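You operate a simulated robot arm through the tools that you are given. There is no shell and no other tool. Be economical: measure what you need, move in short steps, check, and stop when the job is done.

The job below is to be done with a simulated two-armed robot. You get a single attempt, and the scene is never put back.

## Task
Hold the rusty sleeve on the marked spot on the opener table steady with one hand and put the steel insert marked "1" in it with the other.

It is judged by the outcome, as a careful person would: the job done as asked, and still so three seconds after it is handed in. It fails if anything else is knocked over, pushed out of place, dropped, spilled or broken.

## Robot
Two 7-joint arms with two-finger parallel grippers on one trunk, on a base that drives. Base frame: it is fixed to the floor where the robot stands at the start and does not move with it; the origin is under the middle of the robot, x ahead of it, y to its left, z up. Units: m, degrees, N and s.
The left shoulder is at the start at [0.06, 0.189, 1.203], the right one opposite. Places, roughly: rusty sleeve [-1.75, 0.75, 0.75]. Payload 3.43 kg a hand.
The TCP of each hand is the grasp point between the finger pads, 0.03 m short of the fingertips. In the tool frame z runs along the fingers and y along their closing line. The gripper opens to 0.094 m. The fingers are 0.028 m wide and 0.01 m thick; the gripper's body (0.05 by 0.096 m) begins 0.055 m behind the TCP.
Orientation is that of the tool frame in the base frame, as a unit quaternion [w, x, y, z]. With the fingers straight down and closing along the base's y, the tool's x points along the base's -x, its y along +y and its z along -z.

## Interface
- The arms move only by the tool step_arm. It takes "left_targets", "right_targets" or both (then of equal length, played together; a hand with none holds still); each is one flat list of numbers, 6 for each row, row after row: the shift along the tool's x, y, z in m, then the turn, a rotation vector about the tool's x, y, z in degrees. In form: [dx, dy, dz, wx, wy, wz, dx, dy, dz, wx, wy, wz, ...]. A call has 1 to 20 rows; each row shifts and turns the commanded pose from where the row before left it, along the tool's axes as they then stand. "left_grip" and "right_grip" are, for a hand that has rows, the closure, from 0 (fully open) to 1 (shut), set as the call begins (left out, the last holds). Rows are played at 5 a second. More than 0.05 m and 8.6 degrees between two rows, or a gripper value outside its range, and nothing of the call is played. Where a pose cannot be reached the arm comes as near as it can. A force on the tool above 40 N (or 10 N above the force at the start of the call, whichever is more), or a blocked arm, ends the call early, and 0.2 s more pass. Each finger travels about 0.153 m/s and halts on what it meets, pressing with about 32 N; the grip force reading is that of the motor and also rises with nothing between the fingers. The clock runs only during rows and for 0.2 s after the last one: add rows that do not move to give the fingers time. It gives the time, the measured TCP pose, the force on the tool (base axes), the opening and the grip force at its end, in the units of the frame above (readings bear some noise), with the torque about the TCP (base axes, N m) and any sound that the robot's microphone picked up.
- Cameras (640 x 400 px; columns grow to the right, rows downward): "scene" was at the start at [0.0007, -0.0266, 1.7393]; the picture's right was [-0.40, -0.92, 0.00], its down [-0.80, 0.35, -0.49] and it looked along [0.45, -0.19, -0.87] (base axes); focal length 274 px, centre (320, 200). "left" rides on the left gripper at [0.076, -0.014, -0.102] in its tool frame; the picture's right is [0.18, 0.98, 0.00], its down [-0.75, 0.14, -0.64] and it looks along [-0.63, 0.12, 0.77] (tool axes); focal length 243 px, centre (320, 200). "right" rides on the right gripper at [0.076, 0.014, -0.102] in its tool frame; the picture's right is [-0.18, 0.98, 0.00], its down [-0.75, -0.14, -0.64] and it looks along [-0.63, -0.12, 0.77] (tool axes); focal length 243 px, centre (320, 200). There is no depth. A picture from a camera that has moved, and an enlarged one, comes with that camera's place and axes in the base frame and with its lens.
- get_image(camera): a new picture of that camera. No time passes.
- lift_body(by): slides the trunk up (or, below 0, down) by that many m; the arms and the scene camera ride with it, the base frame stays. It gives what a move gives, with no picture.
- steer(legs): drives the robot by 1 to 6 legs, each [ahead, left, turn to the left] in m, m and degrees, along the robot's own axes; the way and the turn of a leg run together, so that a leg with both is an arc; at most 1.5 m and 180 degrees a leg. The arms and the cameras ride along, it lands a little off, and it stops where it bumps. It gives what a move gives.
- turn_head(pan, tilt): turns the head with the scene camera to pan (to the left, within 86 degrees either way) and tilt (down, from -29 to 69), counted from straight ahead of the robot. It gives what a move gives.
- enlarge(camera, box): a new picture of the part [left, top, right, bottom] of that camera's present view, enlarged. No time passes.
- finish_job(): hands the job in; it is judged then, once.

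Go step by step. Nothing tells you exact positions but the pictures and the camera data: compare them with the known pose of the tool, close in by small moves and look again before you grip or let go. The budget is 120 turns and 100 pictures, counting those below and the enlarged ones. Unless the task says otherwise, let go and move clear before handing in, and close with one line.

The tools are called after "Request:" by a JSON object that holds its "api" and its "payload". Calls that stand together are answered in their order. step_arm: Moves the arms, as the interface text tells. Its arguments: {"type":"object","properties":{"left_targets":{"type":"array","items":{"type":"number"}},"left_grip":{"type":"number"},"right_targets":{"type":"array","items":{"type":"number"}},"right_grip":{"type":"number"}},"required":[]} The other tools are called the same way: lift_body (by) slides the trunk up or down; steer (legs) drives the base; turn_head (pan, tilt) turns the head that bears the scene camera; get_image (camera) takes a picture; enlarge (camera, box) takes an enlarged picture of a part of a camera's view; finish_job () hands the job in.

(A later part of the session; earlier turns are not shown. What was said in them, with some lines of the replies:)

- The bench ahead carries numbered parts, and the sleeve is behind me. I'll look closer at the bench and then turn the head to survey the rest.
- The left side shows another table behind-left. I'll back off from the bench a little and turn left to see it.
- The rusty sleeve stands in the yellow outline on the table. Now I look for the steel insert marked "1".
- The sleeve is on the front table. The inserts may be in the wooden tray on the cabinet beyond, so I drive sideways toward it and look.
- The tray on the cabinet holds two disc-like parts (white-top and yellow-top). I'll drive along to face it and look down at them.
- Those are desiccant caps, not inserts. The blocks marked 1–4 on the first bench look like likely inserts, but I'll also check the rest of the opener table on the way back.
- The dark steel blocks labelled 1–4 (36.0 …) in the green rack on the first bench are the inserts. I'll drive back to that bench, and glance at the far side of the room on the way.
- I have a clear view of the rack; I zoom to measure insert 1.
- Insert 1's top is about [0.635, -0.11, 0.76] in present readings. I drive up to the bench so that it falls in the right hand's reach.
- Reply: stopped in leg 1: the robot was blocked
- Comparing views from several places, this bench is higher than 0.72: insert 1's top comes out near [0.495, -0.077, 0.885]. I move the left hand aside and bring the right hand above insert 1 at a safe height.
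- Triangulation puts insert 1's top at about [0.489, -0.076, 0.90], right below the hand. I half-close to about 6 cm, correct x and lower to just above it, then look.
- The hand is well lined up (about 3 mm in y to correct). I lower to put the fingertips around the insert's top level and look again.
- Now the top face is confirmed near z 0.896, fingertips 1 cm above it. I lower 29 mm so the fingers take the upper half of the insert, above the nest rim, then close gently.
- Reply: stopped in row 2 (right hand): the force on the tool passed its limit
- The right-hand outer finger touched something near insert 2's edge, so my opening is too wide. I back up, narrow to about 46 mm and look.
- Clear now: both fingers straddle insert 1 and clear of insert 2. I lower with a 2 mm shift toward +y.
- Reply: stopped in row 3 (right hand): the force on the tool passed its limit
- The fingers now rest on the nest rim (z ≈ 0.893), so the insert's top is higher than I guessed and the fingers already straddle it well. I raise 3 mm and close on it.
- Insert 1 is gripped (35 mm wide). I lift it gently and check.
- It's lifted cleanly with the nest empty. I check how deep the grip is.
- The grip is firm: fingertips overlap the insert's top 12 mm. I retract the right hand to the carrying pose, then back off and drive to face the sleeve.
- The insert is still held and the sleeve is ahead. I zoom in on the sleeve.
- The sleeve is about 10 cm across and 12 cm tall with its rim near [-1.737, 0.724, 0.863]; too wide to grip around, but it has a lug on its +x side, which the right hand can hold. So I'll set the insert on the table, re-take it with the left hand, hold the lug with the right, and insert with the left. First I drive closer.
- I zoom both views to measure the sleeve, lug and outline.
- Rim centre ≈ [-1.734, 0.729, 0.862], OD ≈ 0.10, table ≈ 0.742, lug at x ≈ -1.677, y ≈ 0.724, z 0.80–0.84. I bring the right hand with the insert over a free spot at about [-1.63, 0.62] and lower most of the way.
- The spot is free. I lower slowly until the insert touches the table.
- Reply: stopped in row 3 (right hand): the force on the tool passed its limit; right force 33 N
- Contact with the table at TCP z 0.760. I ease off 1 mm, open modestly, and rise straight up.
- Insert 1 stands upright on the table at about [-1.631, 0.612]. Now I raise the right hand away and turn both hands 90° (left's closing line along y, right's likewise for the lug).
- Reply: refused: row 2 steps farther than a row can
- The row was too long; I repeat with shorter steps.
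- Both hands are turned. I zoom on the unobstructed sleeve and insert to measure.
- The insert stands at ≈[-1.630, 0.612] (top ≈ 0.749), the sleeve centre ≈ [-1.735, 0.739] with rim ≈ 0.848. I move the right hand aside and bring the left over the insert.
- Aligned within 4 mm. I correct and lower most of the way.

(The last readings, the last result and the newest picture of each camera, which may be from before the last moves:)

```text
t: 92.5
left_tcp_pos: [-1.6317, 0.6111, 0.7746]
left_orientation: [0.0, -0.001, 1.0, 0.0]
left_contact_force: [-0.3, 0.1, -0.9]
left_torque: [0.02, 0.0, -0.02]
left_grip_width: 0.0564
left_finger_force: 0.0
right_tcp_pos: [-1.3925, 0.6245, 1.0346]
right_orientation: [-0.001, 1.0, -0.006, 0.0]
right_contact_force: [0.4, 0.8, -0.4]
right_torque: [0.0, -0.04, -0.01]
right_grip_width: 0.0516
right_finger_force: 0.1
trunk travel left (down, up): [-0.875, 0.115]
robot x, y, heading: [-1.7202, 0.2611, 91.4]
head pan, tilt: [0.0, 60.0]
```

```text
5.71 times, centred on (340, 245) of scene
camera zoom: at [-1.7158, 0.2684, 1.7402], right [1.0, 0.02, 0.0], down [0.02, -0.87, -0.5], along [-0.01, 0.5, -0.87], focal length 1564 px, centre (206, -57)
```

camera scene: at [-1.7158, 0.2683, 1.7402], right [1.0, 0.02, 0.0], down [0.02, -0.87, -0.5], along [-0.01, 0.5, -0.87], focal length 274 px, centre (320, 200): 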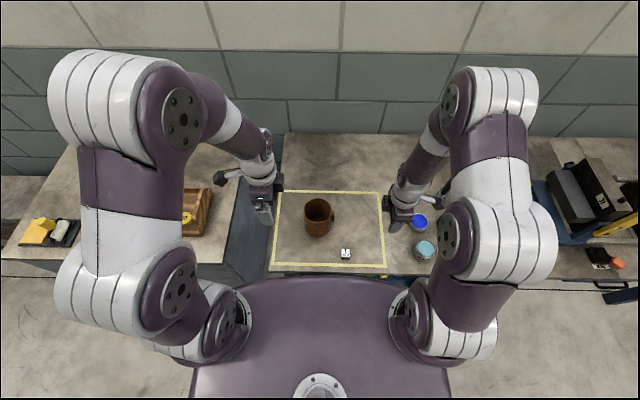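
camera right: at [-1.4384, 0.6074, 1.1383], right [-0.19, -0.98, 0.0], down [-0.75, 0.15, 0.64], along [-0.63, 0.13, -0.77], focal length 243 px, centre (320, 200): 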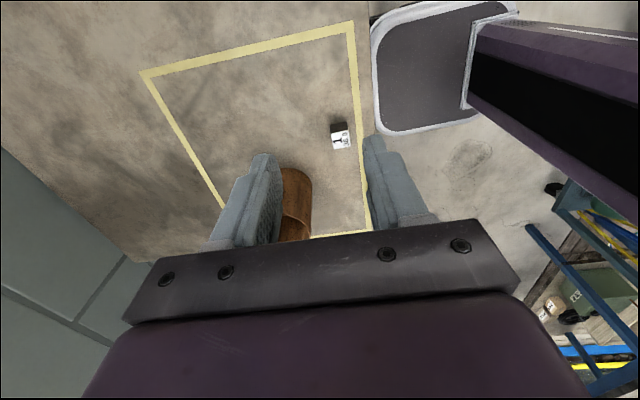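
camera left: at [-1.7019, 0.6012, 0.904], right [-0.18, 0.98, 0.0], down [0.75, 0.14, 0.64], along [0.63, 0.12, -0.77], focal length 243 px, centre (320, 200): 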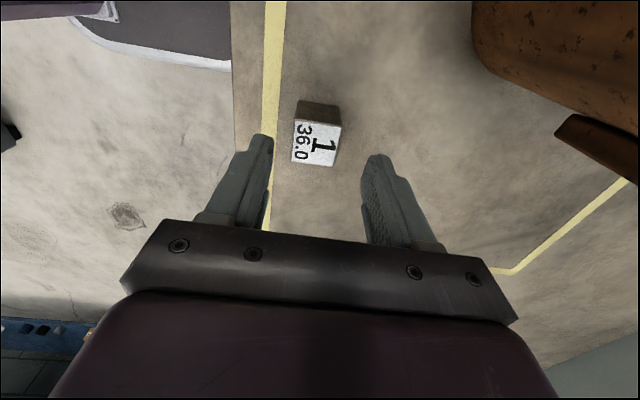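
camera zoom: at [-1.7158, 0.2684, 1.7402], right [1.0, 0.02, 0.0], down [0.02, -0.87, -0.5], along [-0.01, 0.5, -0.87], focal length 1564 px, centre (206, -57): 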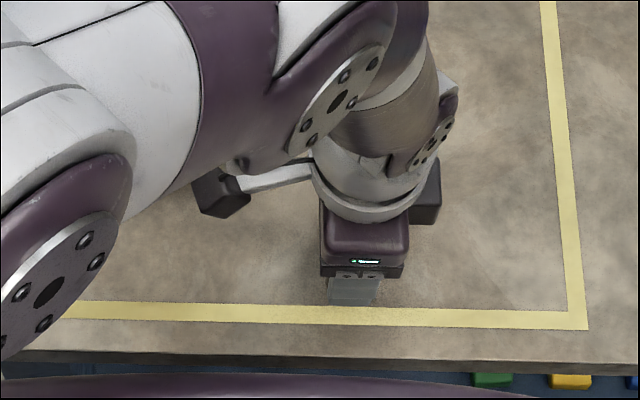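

The fingertips overlap the insert's top by about 6 mm and are centred; I go 3 mm lower and close.

Request:
{"api": "step_arm", "payload": {"left_targets": [-0.001, 0, 0.003, 0, 0, 0]}}

Request:
{"api": "step_arm", "payload": {"left_targets": [0, 0, 0, 0, 0, 0, 0, 0, 0, 0, 0, 0], "left_grip": 1.0}}

Request:
{"api": "step_arm", "payload": {"left_targets": [0, 0, -0.01, 0, 0, 0, 0, 0, -0.02, 0, 0, 0, 0, 0, -0.03, 0, 0, 0, 0, 0, 0, 0, 0, 0]}}

Request:
{"api": "enlarge", "payload": {"camera": "left", "box": [220, 90, 420, 220]}}

```text
t: 92.9
left_tcp_pos: [-1.6296, 0.6108, 0.7703]
left_orientation: [0.0, 0.0, 1.0, 0.0]
left_contact_force: [-0.7, 0.0, 0.9]
left_torque: [-0.01, 0.0, 0.03]
left_grip_width: 0.0565
left_finger_force: 0.2
right_tcp_pos: [-1.3942, 0.6226, 1.0351]
right_orientation: [-0.001, 1.0, -0.007, -0.002]
right_contact_force: [-0.8, -0.4, 0.2]
right_torque: [-0.01, 0.01, 0.03]
right_grip_width: 0.0517
right_finger_force: 0.0
trunk travel left (down, up): [-0.875, 0.115]
robot x, y, heading: [-1.715, 0.2601, 91.2]
head pan, tilt: [0.0, 60.0]
```

```text
t: 93.5
left_tcp_pos: [-1.6279, 0.612, 0.7712]
left_orientation: [0.0, 0.0, 1.0, -0.001]
left_contact_force: [-0.3, -0.2, -0.4]
left_torque: [0.01, 0.05, 0.02]
left_grip_width: 0.0315
left_finger_force: 32.0
right_tcp_pos: [-1.3937, 0.6237, 1.0349]
right_orientation: [-0.001, 1.0, -0.007, -0.001]
right_contact_force: [0.5, 0.4, 1.1]
right_torque: [-0.04, 0.03, 0.01]
right_grip_width: 0.052
right_finger_force: 0.0
trunk travel left (down, up): [-0.875, 0.115]
robot x, y, heading: [-1.7134, 0.2632, 91.2]
head pan, tilt: [0.0, 60.0]
```

```text
t: 94.5
left_tcp_pos: [-1.6283, 0.6126, 0.8327]
left_orientation: [0.001, 0.0, 1.0, 0.0]
left_contact_force: [0.6, 0.8, -2.2]
left_torque: [-0.01, 0.01, 0.01]
left_grip_width: 0.0316
left_finger_force: 31.8
right_tcp_pos: [-1.393, 0.624, 1.0358]
right_orientation: [-0.001, 1.0, -0.006, -0.001]
right_contact_force: [0.8, -0.3, -0.9]
right_torque: [-0.01, -0.01, 0.03]
right_grip_width: 0.0517
right_finger_force: 0.1
trunk travel left (down, up): [-0.875, 0.115]
robot x, y, heading: [-1.7163, 0.2609, 91.5]
head pan, tilt: [0.0, 60.0]
```

```text
3.08 times, centred on (320, 155) of left
camera zoom: at [-1.7032, 0.5994, 0.9346], right [-0.18, 0.98, 0.0], down [0.75, 0.14, 0.64], along [0.63, 0.12, -0.77], focal length 746 px, centre (320, 338)
```

zoom: 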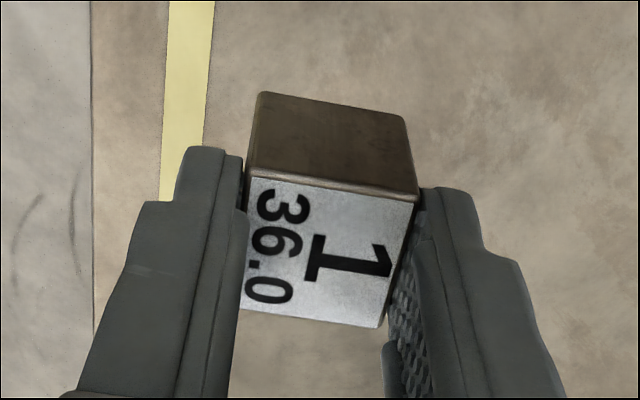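

The insert is held by the left hand. I raise it and swing it to the left of the sleeve, then bring the right hand above the lug.

Request:
{"api": "step_arm", "payload": {"left_targets": [0, 0, -0.045, 0, 0, 0, 0, 0, -0.045, 0, 0, 0, 0, 0, -0.045, 0, 0, 0, 0, 0, -0.045, 0, 0, 0, 0, 0, -0.045, 0, 0, 0, 0.045, 0, 0, 0, 0, 0, 0.045, 0, 0, 0, 0, 0, 0.045, 0, 0, 0, 0, 0, 0.045, 0, 0, 0, 0, 0, 0.03, 0, 0, 0, 0, 0, 0, 0, 0, 0, 0, 0, 0, 0, 0, 0, 0, 0, 0, 0, 0, 0, 0, 0, 0, 0, 0, 0, 0, 0, 0, 0, 0, 0, 0, 0, 0, 0, 0, 0, 0, 0, 0, 0, 0, 0, 0, 0, 0, 0, 0, 0, 0, 0], "right_targets": [0, 0, 0, 0, 0, 0, 0, 0, 0, 0, 0, 0, 0, 0, 0, 0, 0, 0, 0, 0, 0, 0, 0, 0, 0, 0, 0, 0, 0, 0, 0, 0, 0, 0, 0, 0, 0, 0, 0, 0, 0, 0, 0, 0, 0, 0, 0, 0, 0, 0, 0, 0, 0, 0, 0, 0, 0, 0, 0, 0, -0.034, -0.014, 0, 0, 0, 0, -0.034, -0.014, 0, 0, 0, 0, -0.034, -0.014, 0, 0, 0, 0, -0.034, -0.014, 0, 0, 0, 0, -0.034, -0.014, 0, 0, 0, 0, -0.034, -0.014, 0, 0, 0, 0, -0.034, -0.014, 0, 0, 0, 0, -0.03, -0.014, 0.03, 0, 0, 0]}}

Request:
{"api": "get_image", "payload": {"camera": "right"}}

Request:
{"api": "get_image", "payload": {"camera": "scene"}}

```text
t: 98.3
left_tcp_pos: [-1.841, 0.6117, 1.0551]
left_orientation: [0.0, 0.0, 1.0, -0.001]
left_contact_force: [0.2, 0.4, -2.9]
left_torque: [-0.02, 0.01, -0.04]
left_grip_width: 0.0317
left_finger_force: 32.0
right_tcp_pos: [-1.6629, 0.7362, 1.0044]
right_orientation: [-0.001, 1.0, -0.006, 0.0]
right_contact_force: [0.1, 0.2, 0.2]
right_torque: [-0.03, -0.02, 0.0]
right_grip_width: 0.0515
right_finger_force: 0.1
trunk travel left (down, up): [-0.875, 0.115]
robot x, y, heading: [-1.7152, 0.2606, 91.2]
head pan, tilt: [0.0, 60.0]
```

```text
29 pictures are left
camera right: at [-1.5877, 0.721, 1.1073], right [-0.2, -0.98, 0.0], down [-0.75, 0.15, 0.64], along [-0.63, 0.13, -0.77], focal length 243 px, centre (320, 200)
```

right: 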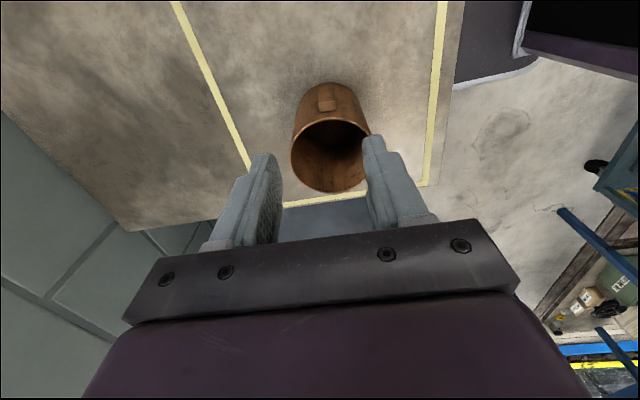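

```text
28 pictures are left
camera scene: at [-1.7175, 0.2708, 1.7402], right [1.0, 0.02, 0.0], down [0.02, -0.87, -0.5], along [-0.01, 0.5, -0.87], focal length 274 px, centre (320, 200)
```

scene: 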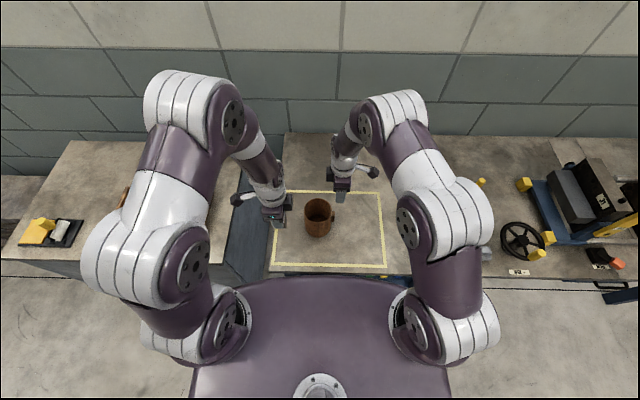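

Request:
{"api": "enlarge", "payload": {"camera": "right", "box": [260, 70, 400, 200]}}

```text
3.08 times, centred on (330, 135) of right
camera zoom: at [-1.5877, 0.721, 1.1073], right [-0.2, -0.98, 0.0], down [-0.75, 0.15, 0.64], along [-0.63, 0.13, -0.77], focal length 746 px, centre (289, 400)
```

zoom: 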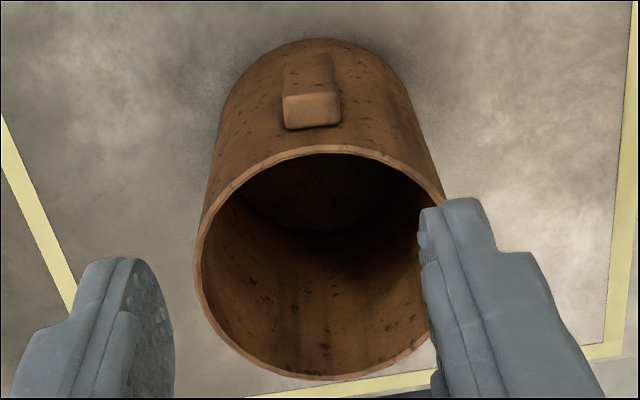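

The lug is about 20 mm wide, protrudes ~12 mm, top ≈ 0.843 at y ≈ 0.732. I lower the right hand around it, stopping with tips at lug-top height to check.

Request:
{"api": "step_arm", "payload": {"right_targets": [-0.004, 0.004, 0.03, 0, 0, 0, 0, 0, 0.03, 0, 0, 0, 0, 0, 0.03, 0, 0, 0, 0, 0, 0.03, 0, 0, 0, 0, 0, 0.01, 0, 0, 0, 0, 0, 0, 0, 0, 0]}}

Request:
{"api": "enlarge", "payload": {"camera": "right", "box": [220, 60, 420, 220]}}

```text
t: 99.7
left_tcp_pos: [-1.8397, 0.6091, 1.0548]
left_orientation: [0.0, -0.001, 1.0, 0.0]
left_contact_force: [-0.2, 0.7, -2.2]
left_torque: [0.01, -0.02, 0.02]
left_grip_width: 0.0316
left_finger_force: 31.9
right_tcp_pos: [-1.6642, 0.7334, 0.873]
right_orientation: [-0.003, 1.0, -0.006, 0.0]
right_contact_force: [-0.8, 0.6, -0.2]
right_torque: [-0.01, -0.01, -0.01]
right_grip_width: 0.0515
right_finger_force: 0.0
trunk travel left (down, up): [-0.875, 0.115]
robot x, y, heading: [-1.7166, 0.2593, 91.1]
head pan, tilt: [0.0, 60.0]
```

```text
2.50 times, centred on (320, 140) of right
camera zoom: at [-1.5902, 0.7172, 0.9777], right [-0.2, -0.98, 0.0], down [-0.75, 0.15, 0.64], along [-0.63, 0.13, -0.77], focal length 606 px, centre (320, 350)
```

zoom: 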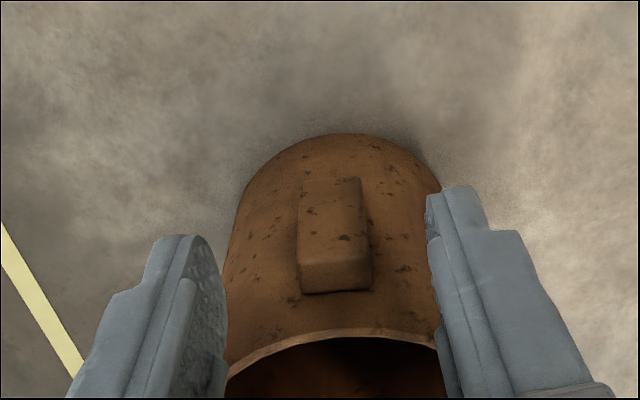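

Well centred on the lug. I lower 42 mm, shift 3 mm toward the sleeve, and look.

Request:
{"api": "step_arm", "payload": {"right_targets": [-0.001, 0.001, 0.014, 0, 0, 0, -0.001, 0, 0.014, 0, 0, 0, -0.001, 0, 0.014, 0, 0, 0, 0, 0, 0, 0, 0, 0]}}

Request:
{"api": "enlarge", "payload": {"camera": "right", "box": [220, 80, 420, 240]}}

```text
t: 100.7
left_tcp_pos: [-1.8395, 0.61, 1.0548]
left_orientation: [0.0, 0.0, 1.0, 0.0]
left_contact_force: [0.1, -0.3, -2.4]
left_torque: [-0.01, 0.02, -0.01]
left_grip_width: 0.0318
left_finger_force: 32.0
right_tcp_pos: [-1.6676, 0.7317, 0.8335]
right_orientation: [-0.001, 1.0, -0.006, 0.0]
right_contact_force: [0.2, -0.4, -0.1]
right_torque: [-0.01, 0.03, 0.0]
right_grip_width: 0.0514
right_finger_force: 0.2
trunk travel left (down, up): [-0.875, 0.115]
robot x, y, heading: [-1.7162, 0.262, 91.4]
head pan, tilt: [0.0, 60.0]
```

```text
2.50 times, centred on (320, 160) of right
camera zoom: at [-1.5927, 0.716, 0.9362], right [-0.2, -0.98, 0.0], down [-0.75, 0.15, 0.64], along [-0.63, 0.13, -0.77], focal length 606 px, centre (320, 300)
```

zoom: 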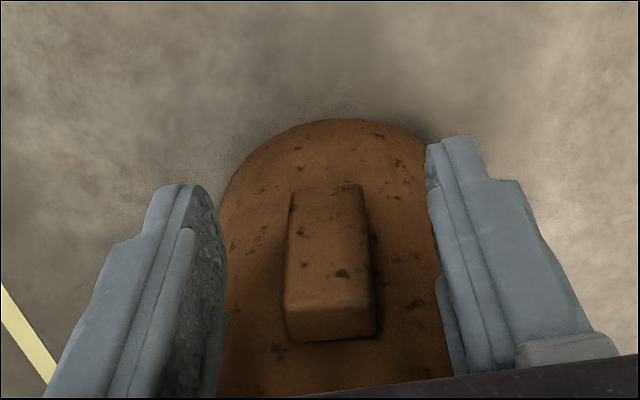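

The fingers straddle the lug evenly. I close on it.

Request:
{"api": "step_arm", "payload": {"right_targets": [0, 0, 0, 0, 0, 0, 0, 0, 0, 0, 0, 0, 0, 0, 0, 0, 0, 0], "right_grip": 1.0}}

Request:
{"api": "enlarge", "payload": {"camera": "right", "box": [220, 80, 420, 240]}}

Request:
{"api": "enlarge", "payload": {"camera": "scene", "box": [265, 180, 395, 275]}}

```text
t: 101.5
left_tcp_pos: [-1.8396, 0.6101, 1.0557]
left_orientation: [0.0, 0.0, 1.0, 0.0]
left_contact_force: [0.3, 0.0, -2.4]
left_torque: [-0.01, 0.0, 0.01]
left_grip_width: 0.0317
left_finger_force: 32.3
right_tcp_pos: [-1.6679, 0.732, 0.8328]
right_orientation: [-0.001, 1.0, -0.006, 0.0]
right_contact_force: [-0.3, -0.3, 1.1]
right_torque: [-0.01, 0.0, -0.02]
right_grip_width: 0.0242
right_finger_force: 32.3
trunk travel left (down, up): [-0.875, 0.115]
robot x, y, heading: [-1.7127, 0.2579, 91.3]
head pan, tilt: [0.0, 60.0]
```

```text
2.50 times, centred on (320, 160) of right
camera zoom: at [-1.5927, 0.716, 0.9363], right [-0.2, -0.98, 0.0], down [-0.75, 0.15, 0.64], along [-0.63, 0.13, -0.77], focal length 606 px, centre (320, 300)
```

zoom: 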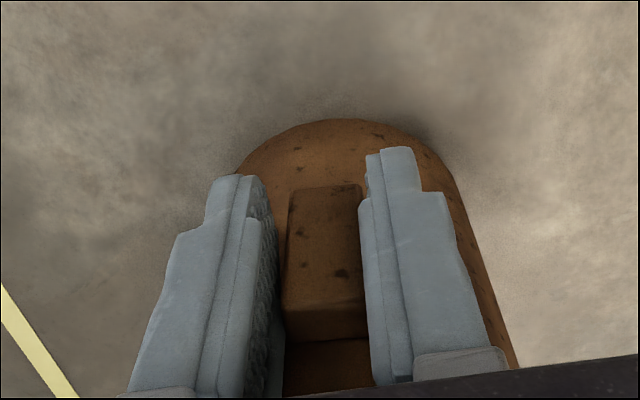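

```text
4.21 times, centred on (330, 228) of scene
camera zoom: at [-1.7161, 0.2687, 1.7401], right [1.0, 0.02, 0.0], down [0.02, -0.87, -0.5], along [-0.01, 0.5, -0.87], focal length 1153 px, centre (278, 84)
```

zoom: 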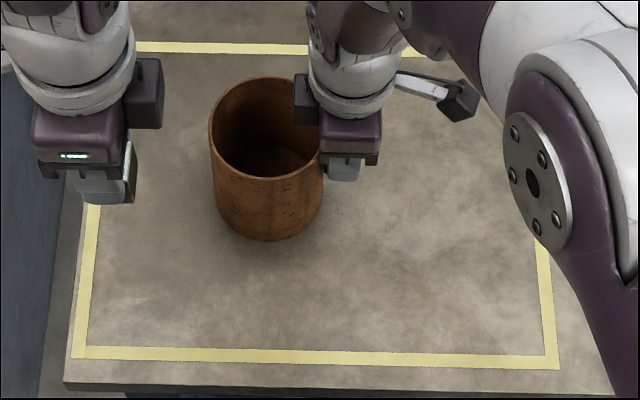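

The lug is held and the sleeve hasn't moved, but the black boxes on the two grippers' inner sides would clash during insertion. I open, lean the right hand 20° outward, and re-grip the lug.

Request:
{"api": "step_arm", "payload": {"right_targets": [0, 0, 0, 0, 0, 0, 0, 0, 0, 0, 0, 0, 0.01, 0, 0, 0, 0, 0, 0.01, 0, 0, 0, 0, 0, 0, 0, 0, 0, -5, 0, 0, 0, 0, 0, -5, 0, 0, 0, 0, 0, -5, 0, 0, 0, 0, 0, -5, 0, 0, 0, 0, 0, 0, 0], "right_grip": 0.48}}

Request:
{"api": "enlarge", "payload": {"camera": "right", "box": [220, 40, 420, 220]}}

Request:
{"api": "enlarge", "payload": {"camera": "scene", "box": [265, 180, 395, 275]}}

```text
t: 103.5
left_tcp_pos: [-1.84, 0.6101, 1.0555]
left_orientation: [0.0, 0.0, 1.0, -0.001]
left_contact_force: [0.1, 0.5, -2.7]
left_torque: [0.0, -0.01, 0.01]
left_grip_width: 0.032
left_finger_force: 32.4
right_tcp_pos: [-1.6481, 0.7321, 0.8339]
right_orientation: [-0.002, 0.985, -0.006, -0.174]
right_contact_force: [0.3, 0.0, -0.1]
right_torque: [0.02, 0.03, 0.02]
right_grip_width: 0.0489
right_finger_force: 0.2
trunk travel left (down, up): [-0.875, 0.115]
robot x, y, heading: [-1.7149, 0.2629, 91.3]
head pan, tilt: [0.0, 60.0]
```

```text
2.22 times, centred on (320, 130) of right
camera zoom: at [-1.542, 0.7163, 0.9045], right [-0.19, -0.98, 0.06], down [-0.49, 0.15, 0.86], along [-0.85, 0.13, -0.5], focal length 539 px, centre (320, 356)
```

zoom: 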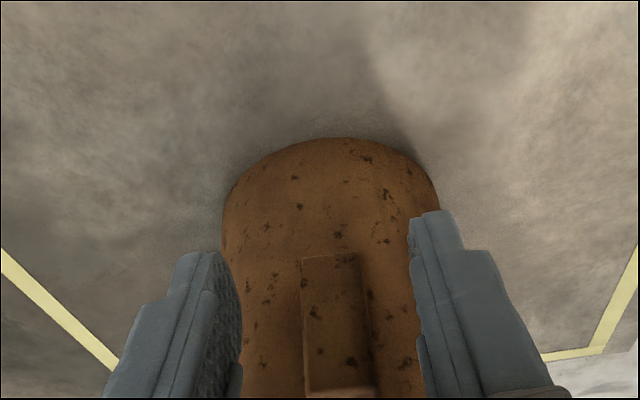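

```text
4.21 times, centred on (330, 228) of scene
camera zoom: at [-1.7164, 0.2687, 1.7402], right [1.0, 0.02, 0.0], down [0.02, -0.87, -0.5], along [-0.01, 0.5, -0.87], focal length 1153 px, centre (278, 84)
```

zoom: 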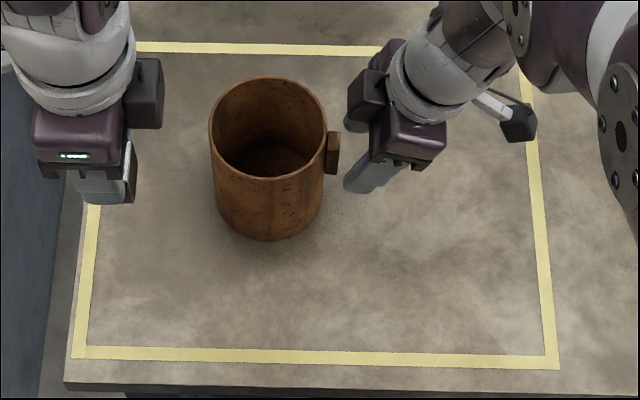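

Now I slide the leaning fingers down around the lug and close again.

Request:
{"api": "step_arm", "payload": {"right_targets": [0, 0, 0.007, 0, 0, 0, -0.001, 0, 0.007, 0, 0, 0, -0.0015, 0, 0.0055, 0, 0, 0, 0, 0, 0, 0, 0, 0]}}

Request:
{"api": "step_arm", "payload": {"right_targets": [0, 0, 0, 0, 0, 0, 0, 0, 0, 0, 0, 0, 0, 0, 0, 0, 0, 0], "right_grip": 1.0}}

Request:
{"api": "enlarge", "payload": {"camera": "right", "box": [220, 60, 420, 240]}}

Request:
{"api": "enlarge", "payload": {"camera": "scene", "box": [265, 180, 395, 275]}}

```text
t: 104.5
left_tcp_pos: [-1.839, 0.6098, 1.0547]
left_orientation: [0.0, 0.0, 1.0, -0.001]
left_contact_force: [-0.1, 0.0, -3.8]
left_torque: [0.01, -0.02, -0.01]
left_grip_width: 0.0319
left_finger_force: 32.0
right_tcp_pos: [-1.657, 0.733, 0.8154]
right_orientation: [-0.002, 0.985, -0.006, -0.174]
right_contact_force: [-0.2, -0.8, 0.3]
right_torque: [0.02, -0.04, 0.01]
right_grip_width: 0.049
right_finger_force: 0.0
trunk travel left (down, up): [-0.875, 0.115]
robot x, y, heading: [-1.7155, 0.2609, 91.3]
head pan, tilt: [0.0, 60.0]
```

```text
t: 105.3
left_tcp_pos: [-1.8398, 0.6106, 1.0561]
left_orientation: [0.0, 0.001, 1.0, -0.002]
left_contact_force: [-0.1, 0.4, -1.5]
left_torque: [-0.01, -0.04, -0.03]
left_grip_width: 0.0313
left_finger_force: 32.1
right_tcp_pos: [-1.658, 0.7329, 0.8167]
right_orientation: [-0.002, 0.985, -0.006, -0.173]
right_contact_force: [-0.5, -0.1, 1.5]
right_torque: [0.06, -0.01, -0.11]
right_grip_width: 0.0199
right_finger_force: 32.3
trunk travel left (down, up): [-0.875, 0.115]
robot x, y, heading: [-1.7156, 0.2605, 91.5]
head pan, tilt: [0.0, 60.0]
```

```text
2.22 times, centred on (320, 150) of right
camera zoom: at [-1.5515, 0.7169, 0.8862], right [-0.19, -0.98, 0.06], down [-0.49, 0.15, 0.86], along [-0.85, 0.13, -0.5], focal length 539 px, centre (320, 311)
```

zoom: 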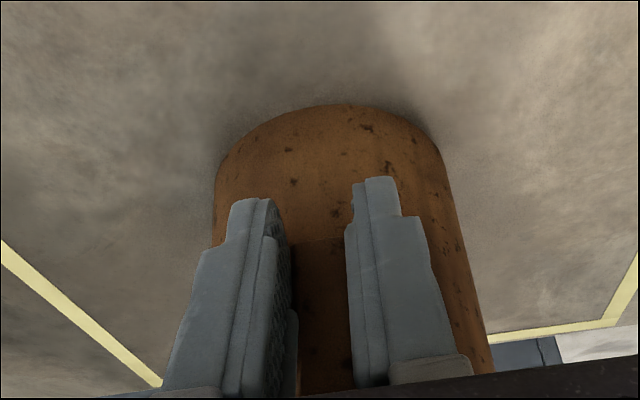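

```text
4.21 times, centred on (330, 228) of scene
camera zoom: at [-1.716, 0.2688, 1.7402], right [1.0, 0.02, 0.0], down [0.02, -0.87, -0.5], along [-0.01, 0.5, -0.87], focal length 1153 px, centre (278, 84)
```

zoom: 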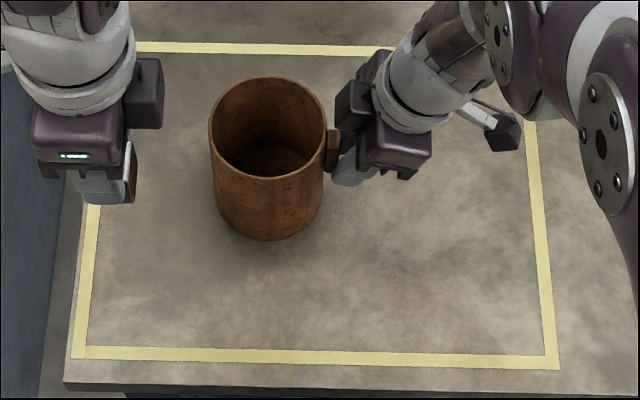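

The sleeve is held firmly at the lug and hasn't shifted. Now I bring the left hand with the insert over the sleeve's centre (slightly left), still high.

Request:
{"api": "step_arm", "payload": {"left_targets": [-0.024, 0.032, 0, 0, 0, 0, -0.024, 0.032, 0, 0, 0, 0, -0.024, 0.032, 0, 0, 0, 0, -0.024, 0.032, 0, 0, 0, 0, 0, 0, 0.03, 0, 0, 0, 0, 0, 0.03, 0, 0, 0, 0, 0, 0, 0, 0, 0]}}

Request:
{"api": "get_image", "payload": {"camera": "left"}}

Request:
{"api": "enlarge", "payload": {"camera": "scene", "box": [265, 160, 395, 255]}}

```text
t: 106.9
left_tcp_pos: [-1.7428, 0.7393, 0.9976]
left_orientation: [0.001, 0.0, 1.0, -0.001]
left_contact_force: [-0.2, -0.5, -3.6]
left_torque: [-0.01, -0.03, -0.01]
left_grip_width: 0.0316
left_finger_force: 31.9
right_tcp_pos: [-1.6566, 0.7327, 0.8152]
right_orientation: [-0.002, 0.985, -0.006, -0.174]
right_contact_force: [1.6, -0.3, 0.6]
right_torque: [-0.1, 0.09, -0.06]
right_grip_width: 0.0195
right_finger_force: 31.7
trunk travel left (down, up): [-0.875, 0.115]
robot x, y, heading: [-1.7152, 0.2606, 91.6]
head pan, tilt: [0.0, 60.0]
```

```text
18 pictures are left
camera left: at [-1.8178, 0.7266, 1.1007], right [-0.18, 0.98, 0.0], down [0.75, 0.14, 0.64], along [0.63, 0.12, -0.77], focal length 243 px, centre (320, 200)
```

left: 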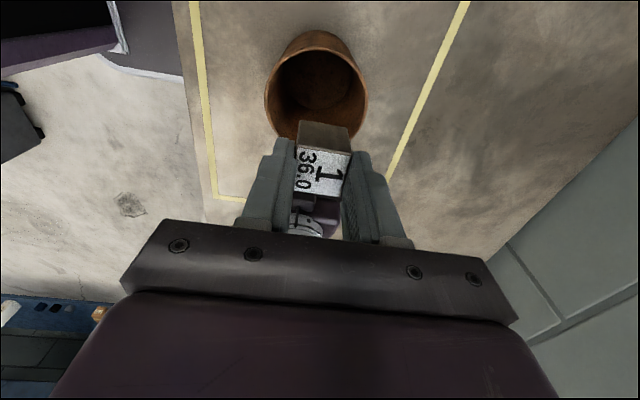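

```text
4.21 times, centred on (330, 208) of scene
camera zoom: at [-1.716, 0.2688, 1.7401], right [1.0, 0.02, 0.0], down [0.02, -0.87, -0.5], along [-0.01, 0.5, -0.87], focal length 1153 px, centre (278, 168)
```

zoom: 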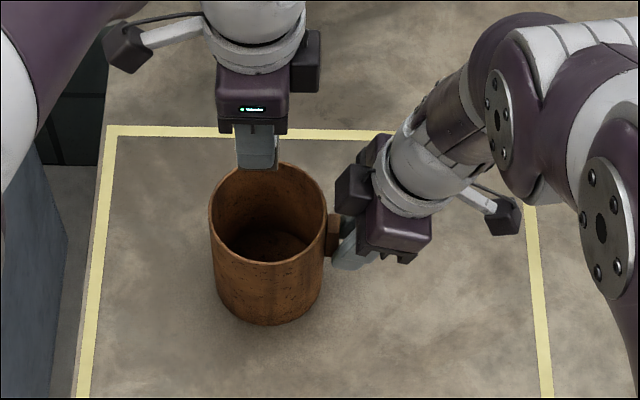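

The boxes clear each other by about 14 mm. I lower until the insert's bottom is just above the rim and check alignment.

Request:
{"api": "step_arm", "payload": {"left_targets": [0.002, -0.001, 0.025, 0, 0, 0, 0, 0, 0.025, 0, 0, 0, 0, 0, 0.022, 0, 0, 0, 0, 0, 0, 0, 0, 0]}}

Request:
{"api": "get_image", "payload": {"camera": "left"}}

Request:
{"api": "enlarge", "payload": {"camera": "scene", "box": [265, 160, 395, 255]}}

```text
t: 107.9
left_tcp_pos: [-1.7432, 0.7368, 0.9253]
left_orientation: [0.0, -0.001, 1.0, 0.0]
left_contact_force: [0.3, 0.3, -2.9]
left_torque: [-0.02, -0.03, 0.03]
left_grip_width: 0.0316
left_finger_force: 32.6
right_tcp_pos: [-1.6572, 0.7324, 0.8155]
right_orientation: [-0.002, 0.985, -0.006, -0.174]
right_contact_force: [0.3, 0.6, 0.4]
right_torque: [-0.03, -0.06, -0.02]
right_grip_width: 0.0198
right_finger_force: 31.4
trunk travel left (down, up): [-0.875, 0.115]
robot x, y, heading: [-1.7187, 0.2593, 91.1]
head pan, tilt: [0.0, 60.0]
```

```text
16 pictures are left
camera left: at [-1.8186, 0.7253, 1.0275], right [-0.18, 0.98, 0.0], down [0.75, 0.14, 0.64], along [0.63, 0.12, -0.77], focal length 243 px, centre (320, 200)
```

left: 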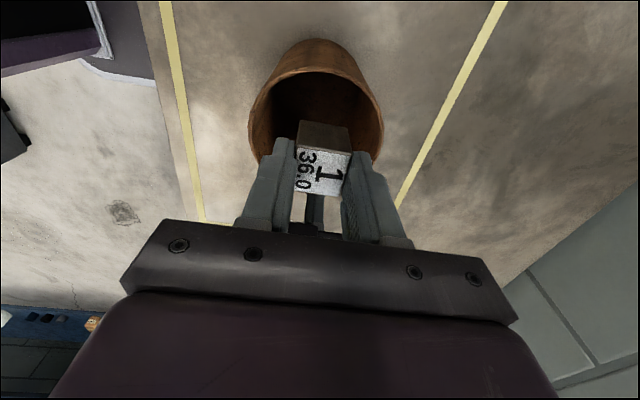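

```text
4.21 times, centred on (330, 208) of scene
camera zoom: at [-1.7158, 0.2687, 1.7402], right [1.0, 0.02, 0.0], down [0.02, -0.87, -0.5], along [-0.01, 0.5, -0.87], focal length 1153 px, centre (278, 168)
```

zoom: 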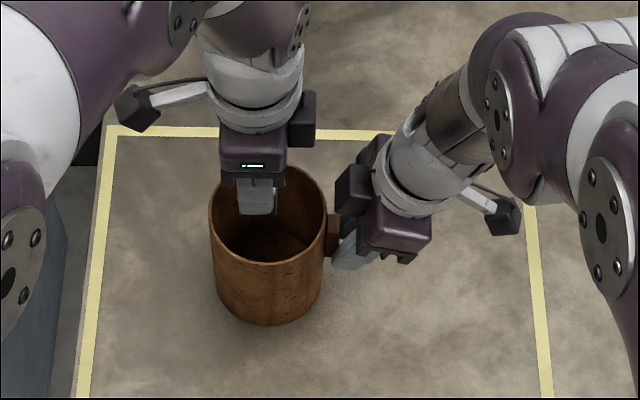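

Alignment is good. I lower into the sleeve, then creep until the gripper body is just above the rim.

Request:
{"api": "step_arm", "payload": {"left_targets": [0, 0.002, 0.02, 0, 0, 0, 0, 0, 0.02, 0, 0, 0, 0, 0, 0.02, 0, 0, 0, 0, 0, 0.02, 0, 0, 0, 0, 0, 0.01, 0, 0, 0, 0, 0, 0, 0, 0, 0]}}

Request:
{"api": "get_image", "payload": {"camera": "left"}}

Request:
{"api": "enlarge", "payload": {"camera": "scene", "box": [265, 160, 395, 255]}}

```text
t: 109.3
left_tcp_pos: [-1.7455, 0.7394, 0.8354]
left_orientation: [0.0, -0.001, 1.0, 0.0]
left_contact_force: [-1.1, 0.2, -2.5]
left_torque: [0.0, -0.03, -0.01]
left_grip_width: 0.0316
left_finger_force: 32.0
right_tcp_pos: [-1.6573, 0.7333, 0.8161]
right_orientation: [-0.003, 0.984, -0.007, -0.176]
right_contact_force: [0.5, -0.4, 0.7]
right_torque: [-0.06, 0.01, -0.02]
right_grip_width: 0.0199
right_finger_force: 32.0
trunk travel left (down, up): [-0.875, 0.115]
robot x, y, heading: [-1.7133, 0.2632, 91.5]
head pan, tilt: [0.0, 60.0]
```

```text
14 pictures are left
camera left: at [-1.82, 0.7271, 0.9386], right [-0.18, 0.98, 0.0], down [0.75, 0.14, 0.64], along [0.63, 0.12, -0.77], focal length 243 px, centre (320, 200)
```

left: 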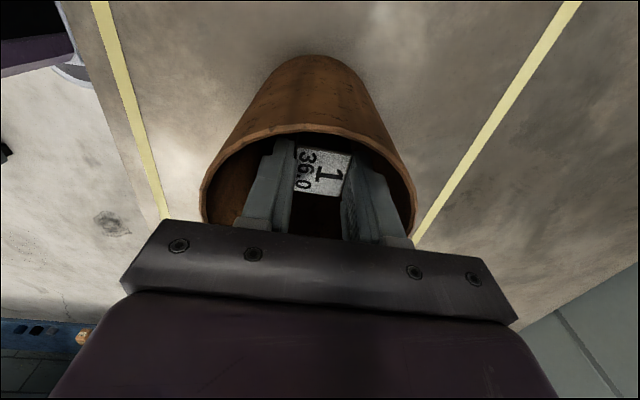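

```text
4.21 times, centred on (330, 208) of scene
camera zoom: at [-1.7158, 0.2687, 1.7402], right [1.0, 0.02, 0.0], down [0.02, -0.87, -0.5], along [-0.01, 0.5, -0.87], focal length 1153 px, centre (278, 168)
```

zoom: 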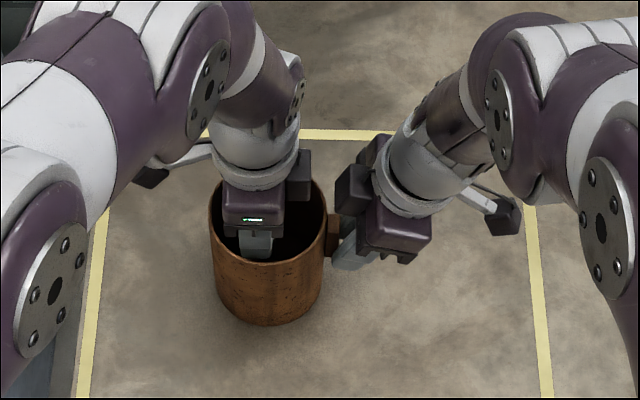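

Rim ≈ 0.853, gripper body still about 37 mm above it. I creep down 28 mm.

Request:
{"api": "step_arm", "payload": {"left_targets": [0, 0, 0.006, 0, 0, 0, 0, 0, 0.006, 0, 0, 0, 0, 0, 0.005, 0, 0, 0, 0, 0, 0.004, 0, 0, 0, 0, 0, 0.004, 0, 0, 0, 0, 0, 0.003, 0, 0, 0]}}

Request:
{"api": "get_image", "payload": {"camera": "left"}}

```text
t: 110.7
left_tcp_pos: [-1.745, 0.7396, 0.807]
left_orientation: [0.0, 0.0, 1.0, 0.0]
left_contact_force: [-0.4, 0.5, -2.3]
left_torque: [-0.02, 0.04, 0.0]
left_grip_width: 0.0317
left_finger_force: 31.3
right_tcp_pos: [-1.6578, 0.7327, 0.817]
right_orientation: [-0.002, 0.985, -0.006, -0.174]
right_contact_force: [0.4, 0.2, 0.7]
right_torque: [-0.14, 0.06, -0.01]
right_grip_width: 0.0195
right_finger_force: 31.9
trunk travel left (down, up): [-0.875, 0.115]
robot x, y, heading: [-1.7173, 0.2622, 91.1]
head pan, tilt: [0.0, 60.0]
```

```text
12 pictures are left
camera left: at [-1.8195, 0.728, 0.9094], right [-0.18, 0.98, 0.0], down [0.75, 0.14, 0.64], along [0.63, 0.12, -0.77], focal length 243 px, centre (320, 200)
```

left: 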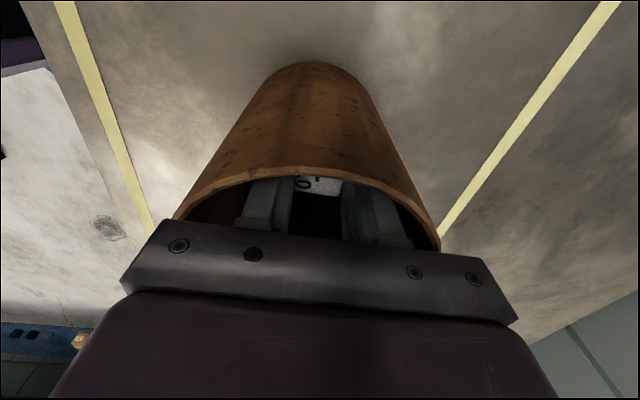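

About 8 mm left above the rim. I creep 2 mm at a time.

Request:
{"api": "step_arm", "payload": {"left_targets": [0, 0, 0.002, 0, 0, 0, 0, 0, 0.002, 0, 0, 0, 0, 0, 0.0015, 0, 0, 0]}}

```text
t: 111.5
left_tcp_pos: [-1.7437, 0.7394, 0.8012]
left_orientation: [-0.001, 0.0, 1.0, 0.0]
left_contact_force: [0.3, -0.1, -2.0]
left_torque: [-0.01, -0.01, 0.0]
left_grip_width: 0.0317
left_finger_force: 32.3
right_tcp_pos: [-1.6581, 0.7328, 0.8152]
right_orientation: [-0.002, 0.985, -0.006, -0.173]
right_contact_force: [0.3, -0.6, 0.8]
right_torque: [-0.1, 0.09, -0.02]
right_grip_width: 0.02
right_finger_force: 32.5
trunk travel left (down, up): [-0.875, 0.115]
robot x, y, heading: [-1.7152, 0.2601, 91.1]
head pan, tilt: [0.0, 60.0]
```

Request:
{"api": "step_arm", "payload": {"left_targets": [0, 0, 0.001, 0, 0, 0, 0, 0, 0.001, 0, 0, 0, 0, 0, 0.001, 0, 0, 0]}}

Request:
{"api": "get_image", "payload": {"camera": "left"}}

```text
t: 112.5
left_tcp_pos: [-1.7455, 0.7413, 0.7995]
left_orientation: [0.0, 0.001, 1.0, 0.001]
left_contact_force: [-3.0, -3.7, 12.0]
left_torque: [-0.19, 0.02, 0.1]
left_grip_width: 0.0316
left_finger_force: 31.8
right_tcp_pos: [-1.657, 0.7322, 0.8173]
right_orientation: [-0.004, 0.985, -0.007, -0.173]
right_contact_force: [0.5, 1.1, -0.6]
right_torque: [-0.22, 0.86, -0.08]
right_grip_width: 0.0196
right_finger_force: 32.1
trunk travel left (down, up): [-0.875, 0.115]
robot x, y, heading: [-1.7185, 0.2633, 91.5]
head pan, tilt: [0.0, 60.0]
stopped in row 3 (left hand): the force on the tool passed its limit (the readings are from after the stop); the commanded pose is now the measured one
```

```text
11 pictures are left
camera left: at [-1.8193, 0.7281, 0.9028], right [-0.18, 0.98, 0.0], down [0.75, 0.14, 0.64], along [0.63, 0.12, -0.77], focal length 243 px, centre (320, 200)
```

left: 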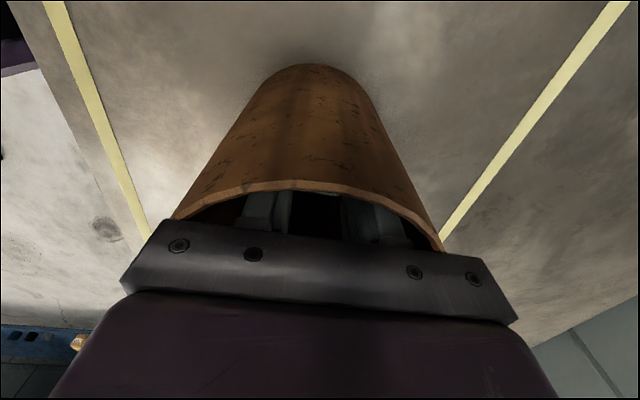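

The gripper body now just touches the rim, so this is as low as the hand can go. I ease up 1.5 mm, then open slightly to release the insert inside the sleeve.

Request:
{"api": "step_arm", "payload": {"left_targets": [0.001, -0.002, -0.0015, 0, 0, 0, 0, 0, 0, 0, 0, 0]}}

Request:
{"api": "step_arm", "payload": {"left_targets": [0, 0, 0, 0, 0, 0, 0, 0, 0, 0, 0, 0, 0, 0, 0, 0, 0, 0], "left_grip": 0.55}}

Request:
{"api": "step_arm", "payload": {"left_targets": [0, 0, -0.02, 0, 0, 0, 0, 0, -0.04, 0, 0, 0, 0, 0, -0.045, 0, 0, 0, 0, 0, -0.045, 0, 0, 0, 0, 0, -0.045, 0, 0, 0, 0, 0, -0.045, 0, 0, 0]}}

Request:
{"api": "get_image", "payload": {"camera": "left"}}

```text
t: 113.1
left_tcp_pos: [-1.7465, 0.7383, 0.8012]
left_orientation: [0.0, 0.001, 1.0, 0.001]
left_contact_force: [-0.2, 0.7, -2.3]
left_torque: [-0.03, 0.01, 0.02]
left_grip_width: 0.0316
left_finger_force: 31.7
right_tcp_pos: [-1.6574, 0.7331, 0.8163]
right_orientation: [-0.003, 0.985, -0.006, -0.174]
right_contact_force: [-1.1, -1.8, 10.5]
right_torque: [-0.31, 0.95, 0.0]
right_grip_width: 0.0196
right_finger_force: 31.8
trunk travel left (down, up): [-0.875, 0.115]
robot x, y, heading: [-1.7138, 0.2617, 91.6]
head pan, tilt: [0.0, 60.0]
```

```text
t: 113.9
left_tcp_pos: [-1.746, 0.7385, 0.801]
left_orientation: [-0.001, 0.002, 1.0, 0.001]
left_contact_force: [-0.6, 0.5, -0.2]
left_torque: [0.01, 0.0, -0.02]
left_grip_width: 0.0424
left_finger_force: 0.1
right_tcp_pos: [-1.658, 0.7337, 0.8163]
right_orientation: [-0.004, 0.985, -0.008, -0.174]
right_contact_force: [-1.2, -0.8, 9.4]
right_torque: [-0.3, 0.86, -0.06]
right_grip_width: 0.02
right_finger_force: 31.4
trunk travel left (down, up): [-0.875, 0.115]
robot x, y, heading: [-1.7162, 0.2609, 91.3]
head pan, tilt: [0.0, 60.0]
```

```text
t: 115.3
left_tcp_pos: [-1.7448, 0.7375, 1.0399]
left_orientation: [0.0, 0.001, 1.0, 0.001]
left_contact_force: [0.2, -0.3, -0.3]
left_torque: [0.01, -0.01, 0.01]
left_grip_width: 0.0423
left_finger_force: 0.0
right_tcp_pos: [-1.6574, 0.7334, 0.8168]
right_orientation: [-0.004, 0.985, -0.007, -0.174]
right_contact_force: [-0.6, 1.1, 14.2]
right_torque: [-0.17, 0.32, -0.18]
right_grip_width: 0.0198
right_finger_force: 31.9
trunk travel left (down, up): [-0.875, 0.115]
robot x, y, heading: [-1.7204, 0.2631, 91.3]
head pan, tilt: [0.0, 60.0]
```

```text
10 pictures are left
camera left: at [-1.8195, 0.7262, 1.1431], right [-0.18, 0.98, 0.0], down [0.75, 0.14, 0.64], along [0.63, 0.12, -0.77], focal length 243 px, centre (320, 200)
```

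left: 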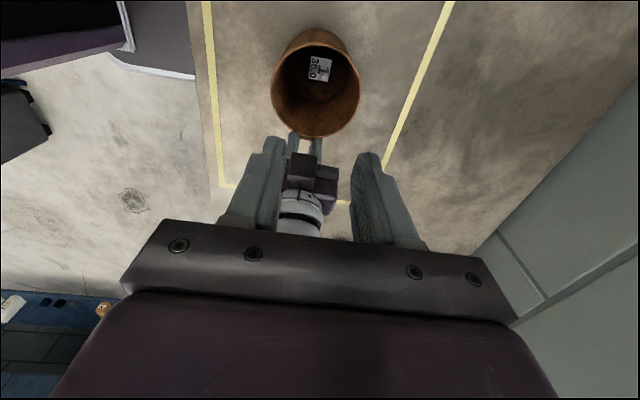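

The insert stands upright inside the sleeve. I move the left hand aside and check with the scene camera before letting go of the lug.

Request:
{"api": "step_arm", "payload": {"left_targets": [0.04, 0, -0.02, 0, 0, 0, 0.04, -0.02, 0, 0, 0, 0, 0.04, -0.02, 0, 0, 0, 0]}}

Request:
{"api": "enlarge", "payload": {"camera": "scene", "box": [265, 180, 395, 275]}}

```text
t: 116.1
left_tcp_pos: [-1.866, 0.697, 1.0627]
left_orientation: [0.0, 0.0, 1.0, 0.001]
left_contact_force: [0.9, -0.2, -0.3]
left_torque: [-0.02, 0.0, 0.01]
left_grip_width: 0.0424
left_finger_force: 0.1
right_tcp_pos: [-1.6569, 0.7327, 0.8162]
right_orientation: [-0.003, 0.985, -0.006, -0.173]
right_contact_force: [1.7, 1.9, 12.1]
right_torque: [-0.37, 0.51, -0.21]
right_grip_width: 0.0201
right_finger_force: 31.7
trunk travel left (down, up): [-0.875, 0.115]
robot x, y, heading: [-1.7151, 0.2612, 91.3]
head pan, tilt: [0.0, 60.0]
```

```text
4.21 times, centred on (330, 228) of scene
camera zoom: at [-1.7169, 0.2668, 1.7402], right [1.0, 0.02, 0.0], down [0.02, -0.87, -0.5], along [-0.01, 0.5, -0.87], focal length 1153 px, centre (278, 84)
```

zoom: 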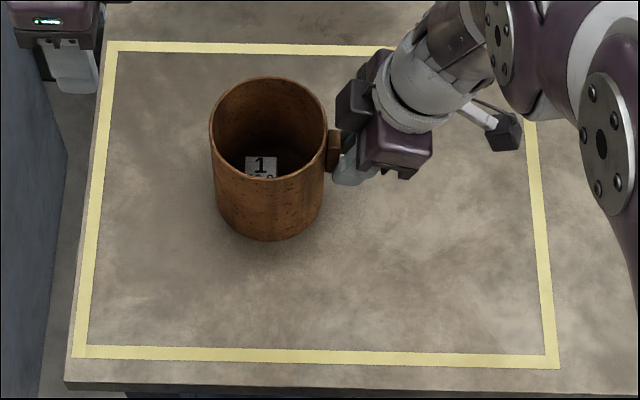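

The sleeve stands where it was with insert 1 inside. I open the right hand and withdraw along its own axis, then to the right.

Request:
{"api": "step_arm", "payload": {"right_targets": [0, 0, 0, 0, 0, 0, 0, 0, 0, 0, 0, 0, 0, 0, 0, 0, 0, 0], "right_grip": 0.48}}

Request:
{"api": "step_arm", "payload": {"right_targets": [0.005, 0, -0.02, 0, 0, 0, 0.005, 0, -0.03, 0, 0, 0, 0, 0, -0.04, 0, 0, 0, 0, 0, -0.045, 0, 0, 0, 0, 0, -0.045, 0, 0, 0, 0, 0, -0.045, 0, 0, 0]}}

Request:
{"api": "get_image", "payload": {"camera": "scene"}}

Request:
{"api": "enlarge", "payload": {"camera": "scene", "box": [265, 180, 395, 275]}}

```text
t: 116.9
left_tcp_pos: [-1.8652, 0.6973, 1.0621]
left_orientation: [-0.001, 0.001, 1.0, 0.001]
left_contact_force: [0.1, 0.3, -0.1]
left_torque: [0.0, -0.01, 0.02]
left_grip_width: 0.0426
left_finger_force: 0.1
right_tcp_pos: [-1.6569, 0.7347, 0.8141]
right_orientation: [-0.003, 0.985, -0.006, -0.173]
right_contact_force: [0.5, -0.2, -0.1]
right_torque: [0.01, 0.02, 0.01]
right_grip_width: 0.0485
right_finger_force: 0.1
trunk travel left (down, up): [-0.875, 0.115]
robot x, y, heading: [-1.7139, 0.2624, 91.3]
head pan, tilt: [0.0, 60.0]
```

```text
t: 118.3
left_tcp_pos: [-1.8647, 0.6973, 1.0628]
left_orientation: [0.0, 0.001, 1.0, 0.001]
left_contact_force: [-0.2, -0.1, 0.3]
left_torque: [0.01, -0.01, 0.02]
left_grip_width: 0.0424
left_finger_force: 0.1
right_tcp_pos: [-1.569, 0.7305, 1.0227]
right_orientation: [-0.004, 0.985, -0.006, -0.174]
right_contact_force: [-0.2, 0.1, 0.2]
right_torque: [0.02, 0.02, -0.02]
right_grip_width: 0.0489
right_finger_force: 0.0
trunk travel left (down, up): [-0.875, 0.115]
robot x, y, heading: [-1.7142, 0.2627, 91.4]
head pan, tilt: [0.0, 60.0]
```

```text
8 pictures are left
camera scene: at [-1.7157, 0.2671, 1.7401], right [1.0, 0.02, 0.0], down [0.02, -0.87, -0.5], along [-0.01, 0.5, -0.87], focal length 274 px, centre (320, 200)
```

scene: 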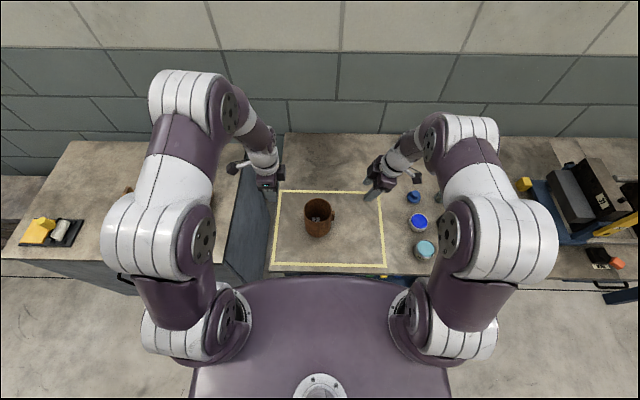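

```text
4.21 times, centred on (330, 228) of scene
camera zoom: at [-1.7157, 0.2671, 1.7401], right [1.0, 0.02, 0.0], down [0.02, -0.87, -0.5], along [-0.01, 0.5, -0.87], focal length 1153 px, centre (278, 84)
```

zoom: 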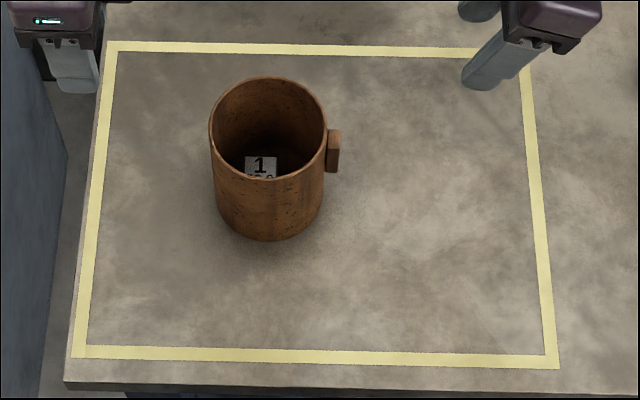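

The sleeve is unmoved on the marked spot with insert 1 upright inside, and both hands are clear. I hand it in.

Request:
{"api": "finish_job", "payload": {}}

```text
The job is handed in.
```

Insert "1" is standing upright in the rusty sleeve. I held the sleeve by its lug with the right hand while the left put the insert in. The sleeve has not moved from the marked spot, and both hands are clear. The gripper could not reach the bottom of the sleeve, so the insert fell about 3 cm when I let go.
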